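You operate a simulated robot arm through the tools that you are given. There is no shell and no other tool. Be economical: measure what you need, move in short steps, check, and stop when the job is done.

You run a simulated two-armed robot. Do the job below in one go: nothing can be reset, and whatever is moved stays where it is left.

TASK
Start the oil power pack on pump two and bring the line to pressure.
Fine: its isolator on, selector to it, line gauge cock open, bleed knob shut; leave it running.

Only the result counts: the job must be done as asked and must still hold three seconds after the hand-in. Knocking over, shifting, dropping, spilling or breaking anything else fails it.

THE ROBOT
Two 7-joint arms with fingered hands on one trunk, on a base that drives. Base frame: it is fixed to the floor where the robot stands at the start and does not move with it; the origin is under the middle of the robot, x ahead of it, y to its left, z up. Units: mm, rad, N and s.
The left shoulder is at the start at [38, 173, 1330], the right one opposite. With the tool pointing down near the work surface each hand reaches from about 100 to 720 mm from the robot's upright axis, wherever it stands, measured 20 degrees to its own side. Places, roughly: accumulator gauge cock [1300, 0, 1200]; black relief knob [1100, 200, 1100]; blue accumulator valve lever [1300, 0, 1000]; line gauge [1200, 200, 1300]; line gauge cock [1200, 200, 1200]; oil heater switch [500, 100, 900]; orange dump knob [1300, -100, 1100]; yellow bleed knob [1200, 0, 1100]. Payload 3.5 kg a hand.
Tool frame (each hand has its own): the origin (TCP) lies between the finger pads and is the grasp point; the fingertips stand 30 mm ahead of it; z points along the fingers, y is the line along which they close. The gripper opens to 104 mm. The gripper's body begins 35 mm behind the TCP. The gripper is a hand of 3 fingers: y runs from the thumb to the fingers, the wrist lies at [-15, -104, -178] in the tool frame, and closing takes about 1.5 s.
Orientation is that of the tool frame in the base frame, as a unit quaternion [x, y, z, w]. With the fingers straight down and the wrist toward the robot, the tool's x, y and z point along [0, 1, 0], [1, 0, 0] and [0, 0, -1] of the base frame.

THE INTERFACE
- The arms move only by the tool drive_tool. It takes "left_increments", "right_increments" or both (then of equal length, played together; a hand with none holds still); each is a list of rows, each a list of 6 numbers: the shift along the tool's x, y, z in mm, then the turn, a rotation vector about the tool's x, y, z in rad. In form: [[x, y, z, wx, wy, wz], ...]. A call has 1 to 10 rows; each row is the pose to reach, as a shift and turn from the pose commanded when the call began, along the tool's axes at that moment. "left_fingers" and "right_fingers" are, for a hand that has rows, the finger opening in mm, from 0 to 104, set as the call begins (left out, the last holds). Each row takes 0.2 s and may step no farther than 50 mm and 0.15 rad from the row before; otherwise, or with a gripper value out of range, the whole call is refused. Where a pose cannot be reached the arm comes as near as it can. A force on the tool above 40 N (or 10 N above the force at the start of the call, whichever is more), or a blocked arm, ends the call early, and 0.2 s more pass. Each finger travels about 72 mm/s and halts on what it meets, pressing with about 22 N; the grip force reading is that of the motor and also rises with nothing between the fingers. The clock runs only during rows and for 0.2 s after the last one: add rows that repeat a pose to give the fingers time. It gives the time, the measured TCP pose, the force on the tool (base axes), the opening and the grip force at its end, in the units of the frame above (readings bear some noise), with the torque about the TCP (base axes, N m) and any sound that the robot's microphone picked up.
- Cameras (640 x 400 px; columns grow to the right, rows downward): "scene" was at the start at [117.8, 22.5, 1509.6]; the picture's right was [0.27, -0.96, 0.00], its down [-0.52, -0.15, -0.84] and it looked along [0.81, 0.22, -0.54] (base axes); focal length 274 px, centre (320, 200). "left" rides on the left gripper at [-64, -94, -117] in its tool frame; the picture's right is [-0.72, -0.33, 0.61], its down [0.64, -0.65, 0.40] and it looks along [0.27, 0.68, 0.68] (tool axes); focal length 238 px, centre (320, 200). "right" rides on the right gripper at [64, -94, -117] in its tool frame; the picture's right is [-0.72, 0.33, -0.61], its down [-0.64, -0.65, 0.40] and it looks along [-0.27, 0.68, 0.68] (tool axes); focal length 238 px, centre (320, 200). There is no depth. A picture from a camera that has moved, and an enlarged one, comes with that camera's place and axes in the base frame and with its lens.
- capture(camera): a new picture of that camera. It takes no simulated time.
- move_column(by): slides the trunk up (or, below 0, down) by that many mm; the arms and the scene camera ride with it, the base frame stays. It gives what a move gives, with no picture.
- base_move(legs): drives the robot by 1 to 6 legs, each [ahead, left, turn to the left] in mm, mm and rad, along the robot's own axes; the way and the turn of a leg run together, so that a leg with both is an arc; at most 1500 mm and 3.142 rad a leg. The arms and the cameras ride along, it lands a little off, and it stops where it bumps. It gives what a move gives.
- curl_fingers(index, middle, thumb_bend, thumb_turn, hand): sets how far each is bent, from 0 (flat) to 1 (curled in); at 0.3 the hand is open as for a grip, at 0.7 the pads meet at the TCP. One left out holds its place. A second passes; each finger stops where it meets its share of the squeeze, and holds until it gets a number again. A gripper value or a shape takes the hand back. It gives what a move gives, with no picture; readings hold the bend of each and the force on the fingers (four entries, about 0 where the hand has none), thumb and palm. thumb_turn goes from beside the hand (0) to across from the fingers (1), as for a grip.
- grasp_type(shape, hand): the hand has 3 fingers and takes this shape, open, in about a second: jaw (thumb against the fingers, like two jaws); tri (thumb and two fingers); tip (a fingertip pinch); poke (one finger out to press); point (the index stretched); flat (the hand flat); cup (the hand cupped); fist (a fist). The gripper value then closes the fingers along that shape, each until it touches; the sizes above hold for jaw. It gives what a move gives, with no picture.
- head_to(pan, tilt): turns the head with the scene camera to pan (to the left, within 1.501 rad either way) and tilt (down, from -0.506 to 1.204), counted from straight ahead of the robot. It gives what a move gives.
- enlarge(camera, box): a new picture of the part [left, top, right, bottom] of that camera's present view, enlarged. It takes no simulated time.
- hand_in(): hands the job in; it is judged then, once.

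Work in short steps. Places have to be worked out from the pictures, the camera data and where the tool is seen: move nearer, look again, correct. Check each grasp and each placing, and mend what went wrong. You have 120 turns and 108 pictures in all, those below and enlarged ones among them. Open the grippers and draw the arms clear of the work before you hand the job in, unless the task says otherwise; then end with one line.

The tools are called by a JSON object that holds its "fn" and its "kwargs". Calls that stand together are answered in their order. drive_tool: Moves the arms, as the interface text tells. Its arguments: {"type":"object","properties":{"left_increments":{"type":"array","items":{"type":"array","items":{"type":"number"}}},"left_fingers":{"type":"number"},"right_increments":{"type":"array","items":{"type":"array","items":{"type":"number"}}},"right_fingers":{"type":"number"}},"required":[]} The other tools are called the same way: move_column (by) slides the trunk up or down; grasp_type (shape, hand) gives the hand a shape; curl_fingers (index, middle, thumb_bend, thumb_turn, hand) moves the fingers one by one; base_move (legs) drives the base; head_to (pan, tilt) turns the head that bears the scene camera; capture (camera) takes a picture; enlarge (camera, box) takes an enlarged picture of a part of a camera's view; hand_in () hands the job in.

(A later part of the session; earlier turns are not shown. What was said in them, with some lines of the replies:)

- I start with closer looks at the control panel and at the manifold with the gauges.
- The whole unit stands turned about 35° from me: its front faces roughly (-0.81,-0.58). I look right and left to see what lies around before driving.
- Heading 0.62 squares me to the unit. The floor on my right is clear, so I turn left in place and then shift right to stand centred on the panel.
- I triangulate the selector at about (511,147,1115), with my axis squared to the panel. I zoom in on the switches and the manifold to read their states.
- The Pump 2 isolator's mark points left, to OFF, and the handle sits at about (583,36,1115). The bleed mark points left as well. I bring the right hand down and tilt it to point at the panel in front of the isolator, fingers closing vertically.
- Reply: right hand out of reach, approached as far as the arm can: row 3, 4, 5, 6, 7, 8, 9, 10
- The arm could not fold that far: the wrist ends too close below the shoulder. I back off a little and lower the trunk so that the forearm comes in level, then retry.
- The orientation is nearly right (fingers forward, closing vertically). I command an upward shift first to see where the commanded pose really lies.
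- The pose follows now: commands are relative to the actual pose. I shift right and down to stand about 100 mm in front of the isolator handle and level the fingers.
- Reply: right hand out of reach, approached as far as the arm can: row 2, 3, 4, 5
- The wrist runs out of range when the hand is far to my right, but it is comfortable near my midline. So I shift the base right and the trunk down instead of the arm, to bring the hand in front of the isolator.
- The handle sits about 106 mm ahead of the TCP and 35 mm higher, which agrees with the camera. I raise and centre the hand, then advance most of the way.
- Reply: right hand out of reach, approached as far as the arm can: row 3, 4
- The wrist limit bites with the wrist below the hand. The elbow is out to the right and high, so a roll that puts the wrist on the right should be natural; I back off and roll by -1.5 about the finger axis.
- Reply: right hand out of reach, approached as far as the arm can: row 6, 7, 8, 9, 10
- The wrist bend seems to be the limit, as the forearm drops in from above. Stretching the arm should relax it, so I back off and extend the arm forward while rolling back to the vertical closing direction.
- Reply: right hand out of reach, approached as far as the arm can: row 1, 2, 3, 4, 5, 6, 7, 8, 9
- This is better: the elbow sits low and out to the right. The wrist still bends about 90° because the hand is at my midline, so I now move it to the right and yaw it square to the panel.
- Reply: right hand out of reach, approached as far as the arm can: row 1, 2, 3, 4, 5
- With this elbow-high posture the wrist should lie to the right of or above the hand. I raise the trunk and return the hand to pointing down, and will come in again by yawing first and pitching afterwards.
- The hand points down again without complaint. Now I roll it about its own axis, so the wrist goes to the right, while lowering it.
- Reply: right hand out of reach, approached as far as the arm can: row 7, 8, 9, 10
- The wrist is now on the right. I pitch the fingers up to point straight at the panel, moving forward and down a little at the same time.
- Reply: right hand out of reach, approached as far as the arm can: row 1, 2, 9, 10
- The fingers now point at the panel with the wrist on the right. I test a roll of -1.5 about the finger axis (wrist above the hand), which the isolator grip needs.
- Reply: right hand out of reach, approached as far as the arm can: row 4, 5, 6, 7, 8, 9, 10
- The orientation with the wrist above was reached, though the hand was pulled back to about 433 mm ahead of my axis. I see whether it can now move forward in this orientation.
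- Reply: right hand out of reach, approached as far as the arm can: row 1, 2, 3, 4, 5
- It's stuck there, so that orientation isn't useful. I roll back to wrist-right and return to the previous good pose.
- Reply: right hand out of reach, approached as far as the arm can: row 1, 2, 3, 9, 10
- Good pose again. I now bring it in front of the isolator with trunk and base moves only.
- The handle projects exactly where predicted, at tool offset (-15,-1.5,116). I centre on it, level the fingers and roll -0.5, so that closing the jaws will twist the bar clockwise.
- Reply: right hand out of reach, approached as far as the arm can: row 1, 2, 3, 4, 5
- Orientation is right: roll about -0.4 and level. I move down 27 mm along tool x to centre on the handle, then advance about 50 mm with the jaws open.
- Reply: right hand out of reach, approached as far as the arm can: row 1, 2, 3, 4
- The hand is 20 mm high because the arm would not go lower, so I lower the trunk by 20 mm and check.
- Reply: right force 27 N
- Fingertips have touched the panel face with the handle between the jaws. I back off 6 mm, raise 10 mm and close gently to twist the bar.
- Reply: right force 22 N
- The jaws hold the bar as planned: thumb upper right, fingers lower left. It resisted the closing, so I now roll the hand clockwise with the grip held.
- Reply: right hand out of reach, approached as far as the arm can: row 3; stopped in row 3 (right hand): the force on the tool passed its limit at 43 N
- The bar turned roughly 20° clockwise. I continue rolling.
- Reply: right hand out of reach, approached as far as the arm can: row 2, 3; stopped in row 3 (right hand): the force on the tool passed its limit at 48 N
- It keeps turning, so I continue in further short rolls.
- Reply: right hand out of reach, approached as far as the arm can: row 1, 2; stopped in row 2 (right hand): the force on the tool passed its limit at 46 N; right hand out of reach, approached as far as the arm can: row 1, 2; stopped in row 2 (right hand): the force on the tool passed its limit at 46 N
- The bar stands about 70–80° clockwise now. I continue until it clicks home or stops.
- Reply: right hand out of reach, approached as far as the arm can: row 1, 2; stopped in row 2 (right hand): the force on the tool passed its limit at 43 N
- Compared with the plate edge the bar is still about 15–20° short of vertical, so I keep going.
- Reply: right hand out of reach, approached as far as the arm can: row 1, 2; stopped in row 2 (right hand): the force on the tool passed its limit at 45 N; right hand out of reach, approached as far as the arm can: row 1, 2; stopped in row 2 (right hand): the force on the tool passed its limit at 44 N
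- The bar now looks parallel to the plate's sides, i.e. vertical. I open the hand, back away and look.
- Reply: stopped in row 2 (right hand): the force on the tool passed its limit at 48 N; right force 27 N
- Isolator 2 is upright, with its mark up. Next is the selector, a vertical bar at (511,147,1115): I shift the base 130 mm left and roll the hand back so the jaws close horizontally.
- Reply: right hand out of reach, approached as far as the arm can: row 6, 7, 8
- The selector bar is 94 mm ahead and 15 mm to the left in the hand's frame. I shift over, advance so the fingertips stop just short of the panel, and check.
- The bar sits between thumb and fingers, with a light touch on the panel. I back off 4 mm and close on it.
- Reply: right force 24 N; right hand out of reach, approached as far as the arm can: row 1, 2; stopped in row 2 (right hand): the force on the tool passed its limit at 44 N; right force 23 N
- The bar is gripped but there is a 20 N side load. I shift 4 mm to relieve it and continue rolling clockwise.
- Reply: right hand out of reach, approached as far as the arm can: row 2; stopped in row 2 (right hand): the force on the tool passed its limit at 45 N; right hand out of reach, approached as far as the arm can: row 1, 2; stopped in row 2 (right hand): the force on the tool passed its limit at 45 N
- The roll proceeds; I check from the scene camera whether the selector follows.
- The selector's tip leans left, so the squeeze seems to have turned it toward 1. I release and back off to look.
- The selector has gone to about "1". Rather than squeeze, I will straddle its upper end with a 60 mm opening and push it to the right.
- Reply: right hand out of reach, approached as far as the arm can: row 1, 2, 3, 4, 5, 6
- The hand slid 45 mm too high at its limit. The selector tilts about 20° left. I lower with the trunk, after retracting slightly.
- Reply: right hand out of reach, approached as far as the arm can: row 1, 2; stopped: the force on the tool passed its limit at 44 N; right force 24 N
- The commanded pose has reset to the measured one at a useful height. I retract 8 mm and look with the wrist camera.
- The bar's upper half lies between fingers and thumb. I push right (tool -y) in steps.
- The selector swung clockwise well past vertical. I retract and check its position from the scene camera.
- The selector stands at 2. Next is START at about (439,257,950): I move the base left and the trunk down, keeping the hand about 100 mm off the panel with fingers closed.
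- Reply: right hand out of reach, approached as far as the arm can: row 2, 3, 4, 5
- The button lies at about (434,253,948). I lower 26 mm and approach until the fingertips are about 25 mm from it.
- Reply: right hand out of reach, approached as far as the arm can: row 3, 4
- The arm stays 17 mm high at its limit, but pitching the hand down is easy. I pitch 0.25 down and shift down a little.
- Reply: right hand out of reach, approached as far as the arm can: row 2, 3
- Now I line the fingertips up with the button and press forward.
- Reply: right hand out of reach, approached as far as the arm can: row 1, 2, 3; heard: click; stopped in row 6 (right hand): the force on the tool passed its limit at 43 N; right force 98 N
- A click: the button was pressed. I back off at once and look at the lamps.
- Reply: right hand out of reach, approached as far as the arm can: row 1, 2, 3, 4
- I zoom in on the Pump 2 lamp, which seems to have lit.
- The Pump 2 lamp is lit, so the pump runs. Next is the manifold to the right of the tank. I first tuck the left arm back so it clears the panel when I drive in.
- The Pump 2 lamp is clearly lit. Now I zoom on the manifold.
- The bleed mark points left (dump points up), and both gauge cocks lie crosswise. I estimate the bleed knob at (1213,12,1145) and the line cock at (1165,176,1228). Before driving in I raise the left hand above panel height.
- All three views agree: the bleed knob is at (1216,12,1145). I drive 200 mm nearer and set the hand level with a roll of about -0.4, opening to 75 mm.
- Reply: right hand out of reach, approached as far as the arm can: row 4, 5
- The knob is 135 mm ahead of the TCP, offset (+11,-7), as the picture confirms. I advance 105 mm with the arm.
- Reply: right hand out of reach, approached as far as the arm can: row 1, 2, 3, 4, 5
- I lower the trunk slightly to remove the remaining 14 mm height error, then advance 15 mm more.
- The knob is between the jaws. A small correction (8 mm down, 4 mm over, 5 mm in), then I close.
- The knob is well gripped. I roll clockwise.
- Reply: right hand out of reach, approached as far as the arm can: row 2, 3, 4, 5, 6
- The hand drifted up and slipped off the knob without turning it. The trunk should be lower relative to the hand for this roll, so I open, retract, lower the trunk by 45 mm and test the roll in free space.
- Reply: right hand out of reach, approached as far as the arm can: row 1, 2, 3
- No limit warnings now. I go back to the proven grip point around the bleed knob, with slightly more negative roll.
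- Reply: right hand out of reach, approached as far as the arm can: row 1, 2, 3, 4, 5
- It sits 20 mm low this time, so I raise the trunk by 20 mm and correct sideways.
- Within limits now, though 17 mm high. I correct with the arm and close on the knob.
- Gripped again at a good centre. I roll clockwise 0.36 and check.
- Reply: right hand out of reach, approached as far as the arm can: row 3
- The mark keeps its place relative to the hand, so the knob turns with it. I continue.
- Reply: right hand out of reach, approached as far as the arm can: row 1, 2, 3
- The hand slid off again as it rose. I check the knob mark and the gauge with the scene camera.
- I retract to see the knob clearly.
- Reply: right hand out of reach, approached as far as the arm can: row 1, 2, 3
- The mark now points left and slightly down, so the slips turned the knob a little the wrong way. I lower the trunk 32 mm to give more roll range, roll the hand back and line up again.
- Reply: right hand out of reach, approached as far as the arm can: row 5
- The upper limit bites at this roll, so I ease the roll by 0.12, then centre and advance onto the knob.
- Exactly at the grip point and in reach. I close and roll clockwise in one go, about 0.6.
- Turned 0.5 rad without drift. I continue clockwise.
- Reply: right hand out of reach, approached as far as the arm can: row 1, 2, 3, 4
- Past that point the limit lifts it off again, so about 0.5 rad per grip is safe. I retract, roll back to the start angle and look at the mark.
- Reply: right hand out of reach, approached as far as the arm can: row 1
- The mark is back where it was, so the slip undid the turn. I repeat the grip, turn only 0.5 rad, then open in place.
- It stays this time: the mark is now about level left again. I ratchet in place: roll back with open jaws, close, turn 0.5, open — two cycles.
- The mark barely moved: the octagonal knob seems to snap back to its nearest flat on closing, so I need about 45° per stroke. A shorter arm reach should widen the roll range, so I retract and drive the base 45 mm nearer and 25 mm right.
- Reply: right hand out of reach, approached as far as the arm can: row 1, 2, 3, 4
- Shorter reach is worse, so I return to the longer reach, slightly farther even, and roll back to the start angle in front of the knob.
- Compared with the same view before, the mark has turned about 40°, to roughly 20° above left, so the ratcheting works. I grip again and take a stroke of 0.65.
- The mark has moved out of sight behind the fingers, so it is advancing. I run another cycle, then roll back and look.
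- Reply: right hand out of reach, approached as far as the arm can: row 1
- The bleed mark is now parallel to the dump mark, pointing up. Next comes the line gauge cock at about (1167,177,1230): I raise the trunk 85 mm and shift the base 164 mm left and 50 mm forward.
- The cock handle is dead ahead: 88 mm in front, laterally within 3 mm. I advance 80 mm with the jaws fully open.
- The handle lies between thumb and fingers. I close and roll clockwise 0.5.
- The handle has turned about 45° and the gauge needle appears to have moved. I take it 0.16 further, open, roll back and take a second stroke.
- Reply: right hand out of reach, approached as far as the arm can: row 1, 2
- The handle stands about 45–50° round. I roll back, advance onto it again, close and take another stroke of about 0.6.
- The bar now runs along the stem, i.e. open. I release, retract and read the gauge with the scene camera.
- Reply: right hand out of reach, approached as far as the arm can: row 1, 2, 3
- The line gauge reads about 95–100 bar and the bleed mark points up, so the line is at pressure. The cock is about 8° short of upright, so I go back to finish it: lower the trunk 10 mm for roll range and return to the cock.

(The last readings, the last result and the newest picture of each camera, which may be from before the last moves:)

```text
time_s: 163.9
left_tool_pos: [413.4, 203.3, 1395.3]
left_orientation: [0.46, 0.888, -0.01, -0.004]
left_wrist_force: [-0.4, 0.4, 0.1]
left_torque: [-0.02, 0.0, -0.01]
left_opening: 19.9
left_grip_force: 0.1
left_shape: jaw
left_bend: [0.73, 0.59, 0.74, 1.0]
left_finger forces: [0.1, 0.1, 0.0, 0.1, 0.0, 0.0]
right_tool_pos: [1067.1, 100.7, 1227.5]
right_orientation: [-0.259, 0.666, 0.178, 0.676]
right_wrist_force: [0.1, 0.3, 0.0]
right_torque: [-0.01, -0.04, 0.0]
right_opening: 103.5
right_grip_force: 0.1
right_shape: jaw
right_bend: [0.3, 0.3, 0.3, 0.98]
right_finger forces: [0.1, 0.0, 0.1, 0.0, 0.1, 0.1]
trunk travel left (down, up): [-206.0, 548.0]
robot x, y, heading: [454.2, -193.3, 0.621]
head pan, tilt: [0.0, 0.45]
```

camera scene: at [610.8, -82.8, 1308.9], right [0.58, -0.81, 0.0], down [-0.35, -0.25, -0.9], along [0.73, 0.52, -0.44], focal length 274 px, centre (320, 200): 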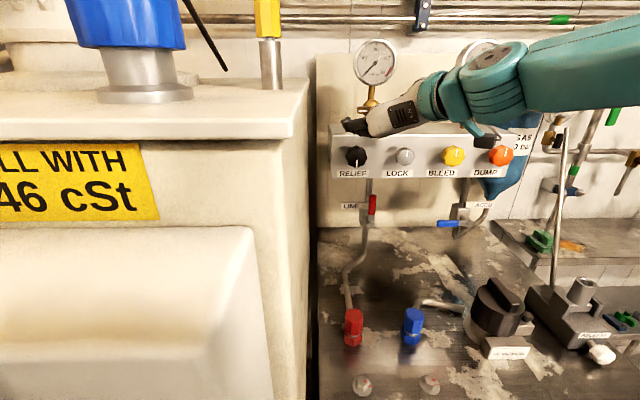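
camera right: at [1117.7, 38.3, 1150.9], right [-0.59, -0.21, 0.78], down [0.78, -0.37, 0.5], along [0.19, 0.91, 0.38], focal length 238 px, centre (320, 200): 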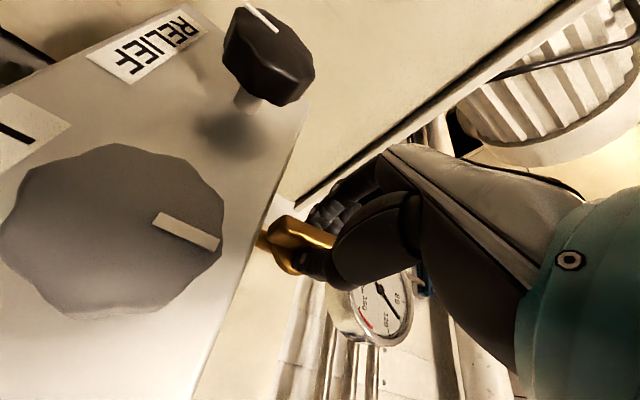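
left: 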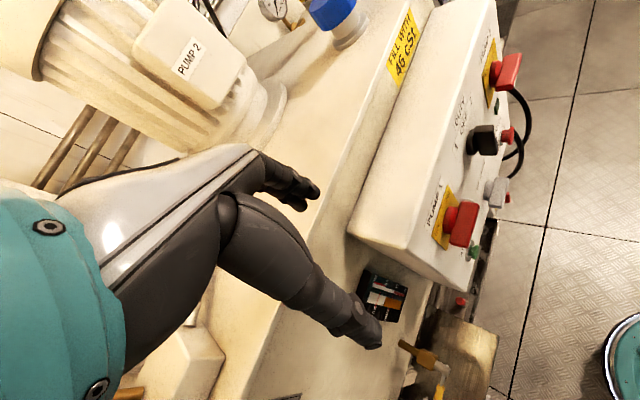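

Aligned with zero lateral error, 121 mm back. I advance, close, roll to about +0.33, release and retract.

{"fn": "drive_tool", "kwargs": {"right_increments": [[-4, 0, 40, 0, 0, 0], [-5, 0, 80, 0, 0, 0], [-5, 0, 105, 0, 0, 0], [-5, 0, 120, 0, 0, 0]]}}

{"fn": "drive_tool", "kwargs": {"right_increments": [[0, 0, 0, 0, 0, 0], [0, 0, 0, 0, 0, 0], [0, 0, 0, 0, 0, 0], [0, 0, 0, 0, 0, 0], [0, 0, 0, 0, 0, 0], [0, 0, 0, 0, 0, 0], [0, 0, 0, 0, 0, 0]], "right_fingers": 0}}

{"fn": "drive_tool", "kwargs": {"right_increments": [[0, 0, 0, 0, 0, 0.1], [0, 0, 0, 0, 0, 0.2], [0, 0, 0, 0, 0, 0.3], [0, 0, 0, 0, 0, 0.4]]}}

{"fn": "drive_tool", "kwargs": {"right_increments": [[0, 0, 0, 0, 0, 0], [0, 0, 0, 0, 0, 0], [0, 0, 0, 0, 0, 0], [0, 0, 0, 0, 0, 0], [0, 0, 0, 0, 0, 0]], "right_fingers": 104}}

{"fn": "capture", "kwargs": {"camera": "right"}}

```text
time_s: 164.9
left_tool_pos: [413.0, 202.6, 1395.5]
left_orientation: [0.459, 0.888, -0.011, -0.004]
left_wrist_force: [-0.6, 0.5, 0.3]
left_torque: [0.01, -0.01, -0.02]
left_opening: 20.0
left_grip_force: 0.1
left_shape: jaw
left_bend: [0.73, 0.59, 0.74, 1.0]
left_finger forces: [0.1, 0.1, 0.0, 0.0, 0.0, 0.0]
right_tool_pos: [1163.5, 170.9, 1229.2]
right_orientation: [-0.259, 0.666, 0.179, 0.677]
right_wrist_force: [-0.2, -0.2, 1.4]
right_torque: [0.02, -0.02, -0.02]
right_opening: 103.5
right_grip_force: 0.0
right_shape: jaw
right_bend: [0.3, 0.3, 0.3, 0.98]
right_finger forces: [0.1, 0.1, 0.0, 0.0, 0.0, 0.0]
trunk travel left (down, up): [-206.0, 548.0]
robot x, y, heading: [450.2, -192.1, 0.617]
head pan, tilt: [0.0, 0.45]
```

```text
time_s: 166.5
left_tool_pos: [412.7, 204.1, 1396.5]
left_orientation: [0.459, 0.889, -0.011, -0.004]
left_wrist_force: [0.4, -0.4, -1.4]
left_torque: [0.0, -0.03, -0.04]
left_opening: 20.4
left_grip_force: 0.0
left_shape: jaw
left_bend: [0.73, 0.59, 0.74, 1.0]
left_finger forces: [0.1, 0.0, 0.0, 0.0, 0.1, 0.1]
right_tool_pos: [1164.4, 170.7, 1229.2]
right_orientation: [-0.259, 0.666, 0.179, 0.677]
right_wrist_force: [0.6, 2.3, 0.7]
right_torque: [-0.02, 0.0, 0.06]
right_opening: 9.8
right_grip_force: 22.3
right_shape: jaw
right_bend: [0.72, 0.62, 0.73, 1.0]
right_finger forces: [13.0, 6.8, 0.0, 0.1, 18.9, 0.1]
trunk travel left (down, up): [-206.0, 548.0]
robot x, y, heading: [451.5, -194.6, 0.617]
head pan, tilt: [0.0, 0.45]
```

```text
time_s: 167.5
left_tool_pos: [412.4, 202.5, 1396.0]
left_orientation: [0.46, 0.888, -0.01, -0.005]
left_wrist_force: [-0.3, -0.6, -1.0]
left_torque: [0.0, -0.01, 0.02]
left_opening: 20.0
left_grip_force: 0.0
left_shape: jaw
left_bend: [0.73, 0.59, 0.74, 1.0]
left_finger forces: [0.1, 0.0, 0.0, 0.0, 0.0, 0.0]
right_tool_pos: [1164.1, 171.5, 1227.8]
right_orientation: [-0.123, 0.705, 0.31, 0.626]
right_wrist_force: [-5.4, -3.2, -9.3]
right_torque: [-0.26, 0.05, 0.1]
right_opening: 10.1
right_grip_force: 22.5
right_shape: jaw
right_bend: [0.73, 0.61, 0.72, 1.0]
right_finger forces: [11.4, 12.7, 0.0, 0.0, 23.9, 0.0]
trunk travel left (down, up): [-206.0, 548.0]
robot x, y, heading: [452.6, -195.1, 0.617]
head pan, tilt: [0.0, 0.45]
```

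```text
time_s: 168.7
left_tool_pos: [412.9, 202.8, 1395.8]
left_orientation: [0.459, 0.888, -0.01, -0.004]
left_wrist_force: [0.2, 0.6, 0.3]
left_torque: [-0.01, 0.02, -0.02]
left_opening: 20.2
left_grip_force: 0.2
left_shape: jaw
left_bend: [0.73, 0.59, 0.74, 1.0]
left_finger forces: [0.1, 0.0, 0.0, 0.0, 0.0, 0.1]
right_tool_pos: [1164.8, 172.1, 1230.7]
right_orientation: [-0.122, 0.704, 0.311, 0.627]
right_wrist_force: [-0.3, 0.3, 0.4]
right_torque: [-0.02, -0.01, -0.01]
right_opening: 103.7
right_grip_force: 0.0
right_shape: jaw
right_bend: [0.3, 0.3, 0.3, 0.98]
right_finger forces: [0.0, 0.0, 0.0, 0.1, 0.0, 0.0]
trunk travel left (down, up): [-206.0, 548.0]
robot x, y, heading: [448.8, -191.5, 0.616]
head pan, tilt: [0.0, 0.45]
```

```text
9 pictures are left
camera right: at [1112.8, 44.6, 1145.6], right [-0.55, -0.26, 0.79], down [0.81, -0.41, 0.42], along [0.21, 0.87, 0.44], focal length 238 px, centre (320, 200)
```

right: 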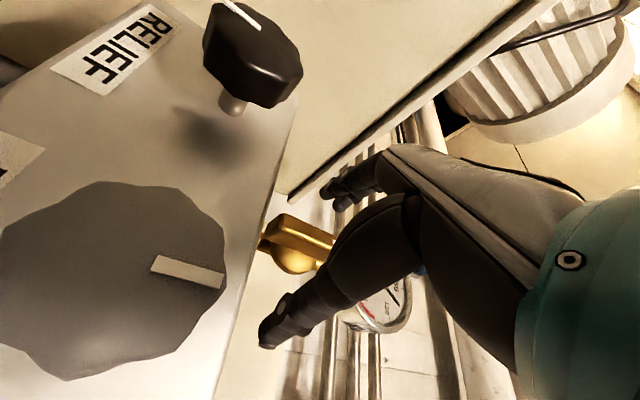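

Done; I retract along the finger axis, back the robot clear of the bench and take final looks.

{"fn": "drive_tool", "kwargs": {"right_increments": [[0, 0, -35, 0, 0, 0], [0, 0, -80, 0, 0, 0], [0, 0, -120, 0, 0, 0]]}}

{"fn": "base_move", "kwargs": {"legs": [[-120, -160, 0], [-350, 0, 0]]}}

{"fn": "capture", "kwargs": {"camera": "scene"}}

{"fn": "enlarge", "kwargs": {"camera": "scene", "box": [270, 40, 420, 150]}}

```text
time_s: 169.5
left_tool_pos: [412.7, 202.1, 1396.0]
left_orientation: [0.46, 0.888, -0.011, -0.004]
left_wrist_force: [0.1, -0.8, 0.3]
left_torque: [0.01, 0.0, 0.0]
left_opening: 20.2
left_grip_force: 0.0
left_shape: jaw
left_bend: [0.73, 0.59, 0.74, 1.0]
left_finger forces: [0.1, 0.1, 0.0, 0.0, 0.0, 0.0]
right_tool_pos: [1067.6, 97.1, 1234.9]
right_orientation: [-0.122, 0.705, 0.309, 0.626]
right_wrist_force: [-0.1, -0.8, -0.1]
right_torque: [-0.02, -0.02, 0.0]
right_opening: 103.8
right_grip_force: 0.0
right_shape: jaw
right_bend: [0.3, 0.3, 0.3, 0.98]
right_finger forces: [0.0, 0.1, 0.0, 0.0, 0.0, 0.0]
right hand out of reach, approached as far as the arm can: row 2
trunk travel left (down, up): [-206.0, 548.0]
robot x, y, heading: [449.1, -193.9, 0.617]
head pan, tilt: [0.0, 0.45]
```

```text
time_s: 172.9
left_tool_pos: [121.3, -199.5, 1396.3]
left_orientation: [0.462, 0.887, -0.011, -0.005]
left_wrist_force: [-1.1, -0.2, 0.1]
left_torque: [0.0, -0.01, 0.0]
left_opening: 20.2
left_grip_force: 0.1
left_shape: jaw
left_bend: [0.73, 0.59, 0.74, 1.0]
left_finger forces: [0.1, 0.0, 0.0, 0.0, 0.1, 0.1]
right_tool_pos: [774.8, -308.2, 1235.7]
right_orientation: [-0.12, 0.706, 0.307, 0.627]
right_wrist_force: [-0.7, -0.3, 0.7]
right_torque: [0.03, -0.01, 0.0]
right_opening: 103.5
right_grip_force: 0.1
right_shape: jaw
right_bend: [0.3, 0.3, 0.3, 0.98]
right_finger forces: [0.0, 0.0, 0.0, 0.1, 0.0, 0.0]
trunk travel left (down, up): [-206.0, 548.0]
robot x, y, heading: [155.8, -594.4, 0.612]
head pan, tilt: [0.0, 0.45]
```

```text
8 pictures are left
camera scene: at [320.6, -481.5, 1298.6], right [0.57, -0.82, 0.0], down [-0.36, -0.25, -0.9], along [0.74, 0.52, -0.43], focal length 274 px, centre (320, 200)
```

scene: 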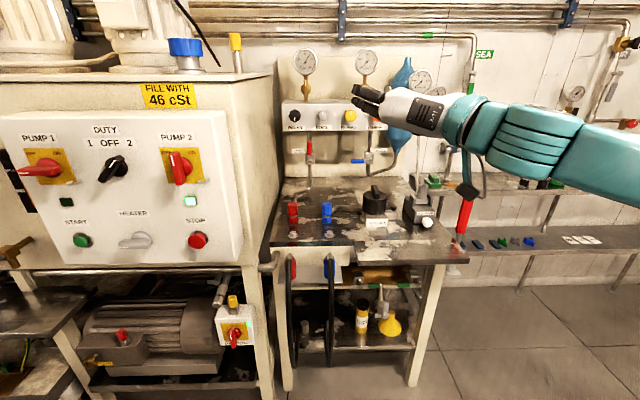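

```text
3.64 times, centred on (345, 95) of scene
camera zoom: at [320.6, -481.5, 1298.6], right [0.57, -0.82, 0.0], down [-0.36, -0.25, -0.9], along [0.74, 0.52, -0.43], focal length 995 px, centre (229, 582)
```

zoom: 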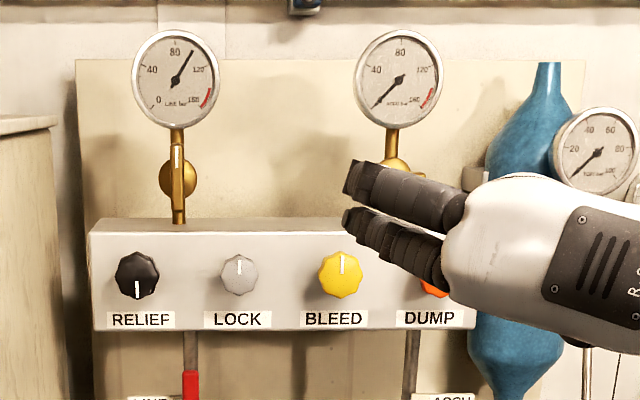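

All good: cock upright, bleed shut, gauge near 100 bar, Pump 2 lamp lit. I open the left gripper too and hand in.

{"fn": "drive_tool", "kwargs": {"left_increments": [[0, 0, 0, 0, 0, 0], [0, 0, 0, 0, 0, 0], [0, 0, 0, 0, 0, 0]], "left_fingers": 104}}

{"fn": "enlarge", "kwargs": {"camera": "scene", "box": [0, 100, 250, 270]}}

```text
time_s: 173.8
left_tool_pos: [120.2, -199.9, 1397.0]
left_orientation: [0.462, 0.887, -0.011, -0.005]
left_wrist_force: [0.3, -0.4, 0.0]
left_torque: [0.01, 0.01, 0.0]
left_opening: 103.8
left_grip_force: 0.0
left_shape: jaw
left_bend: [0.3, 0.3, 0.3, 0.98]
left_finger forces: [0.0, 0.1, 0.0, 0.1, 0.1, 0.0]
right_tool_pos: [775.7, -307.2, 1235.2]
right_orientation: [-0.121, 0.707, 0.307, 0.626]
right_wrist_force: [-0.2, -1.0, -0.1]
right_torque: [-0.01, 0.01, 0.03]
right_opening: 103.5
right_grip_force: 0.0
right_shape: jaw
right_bend: [0.3, 0.3, 0.3, 0.98]
right_finger forces: [0.0, 0.1, 0.0, 0.0, 0.0, 0.0]
trunk travel left (down, up): [-206.0, 548.0]
robot x, y, heading: [159.7, -594.0, 0.614]
head pan, tilt: [0.0, 0.45]
```

```text
2.35 times, centred on (125, 185) of scene
camera zoom: at [321.1, -481.2, 1298.5], right [0.57, -0.82, 0.0], down [-0.36, -0.25, -0.9], along [0.74, 0.52, -0.44], focal length 644 px, centre (779, 235)
```

zoom: 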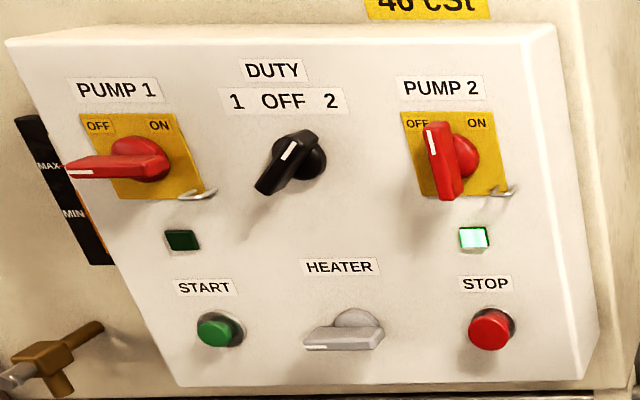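

The panel confirms it: isolator 2 on, selector at 2, lamp lit. I hand in.

{"fn": "hand_in", "kwargs": {}}

```text
The job is handed in.
```

Pump two is running with its lamp lit: isolator on, selector at 2, line gauge cock open, bleed knob shut, and the line gauge reads just under 100 bar.
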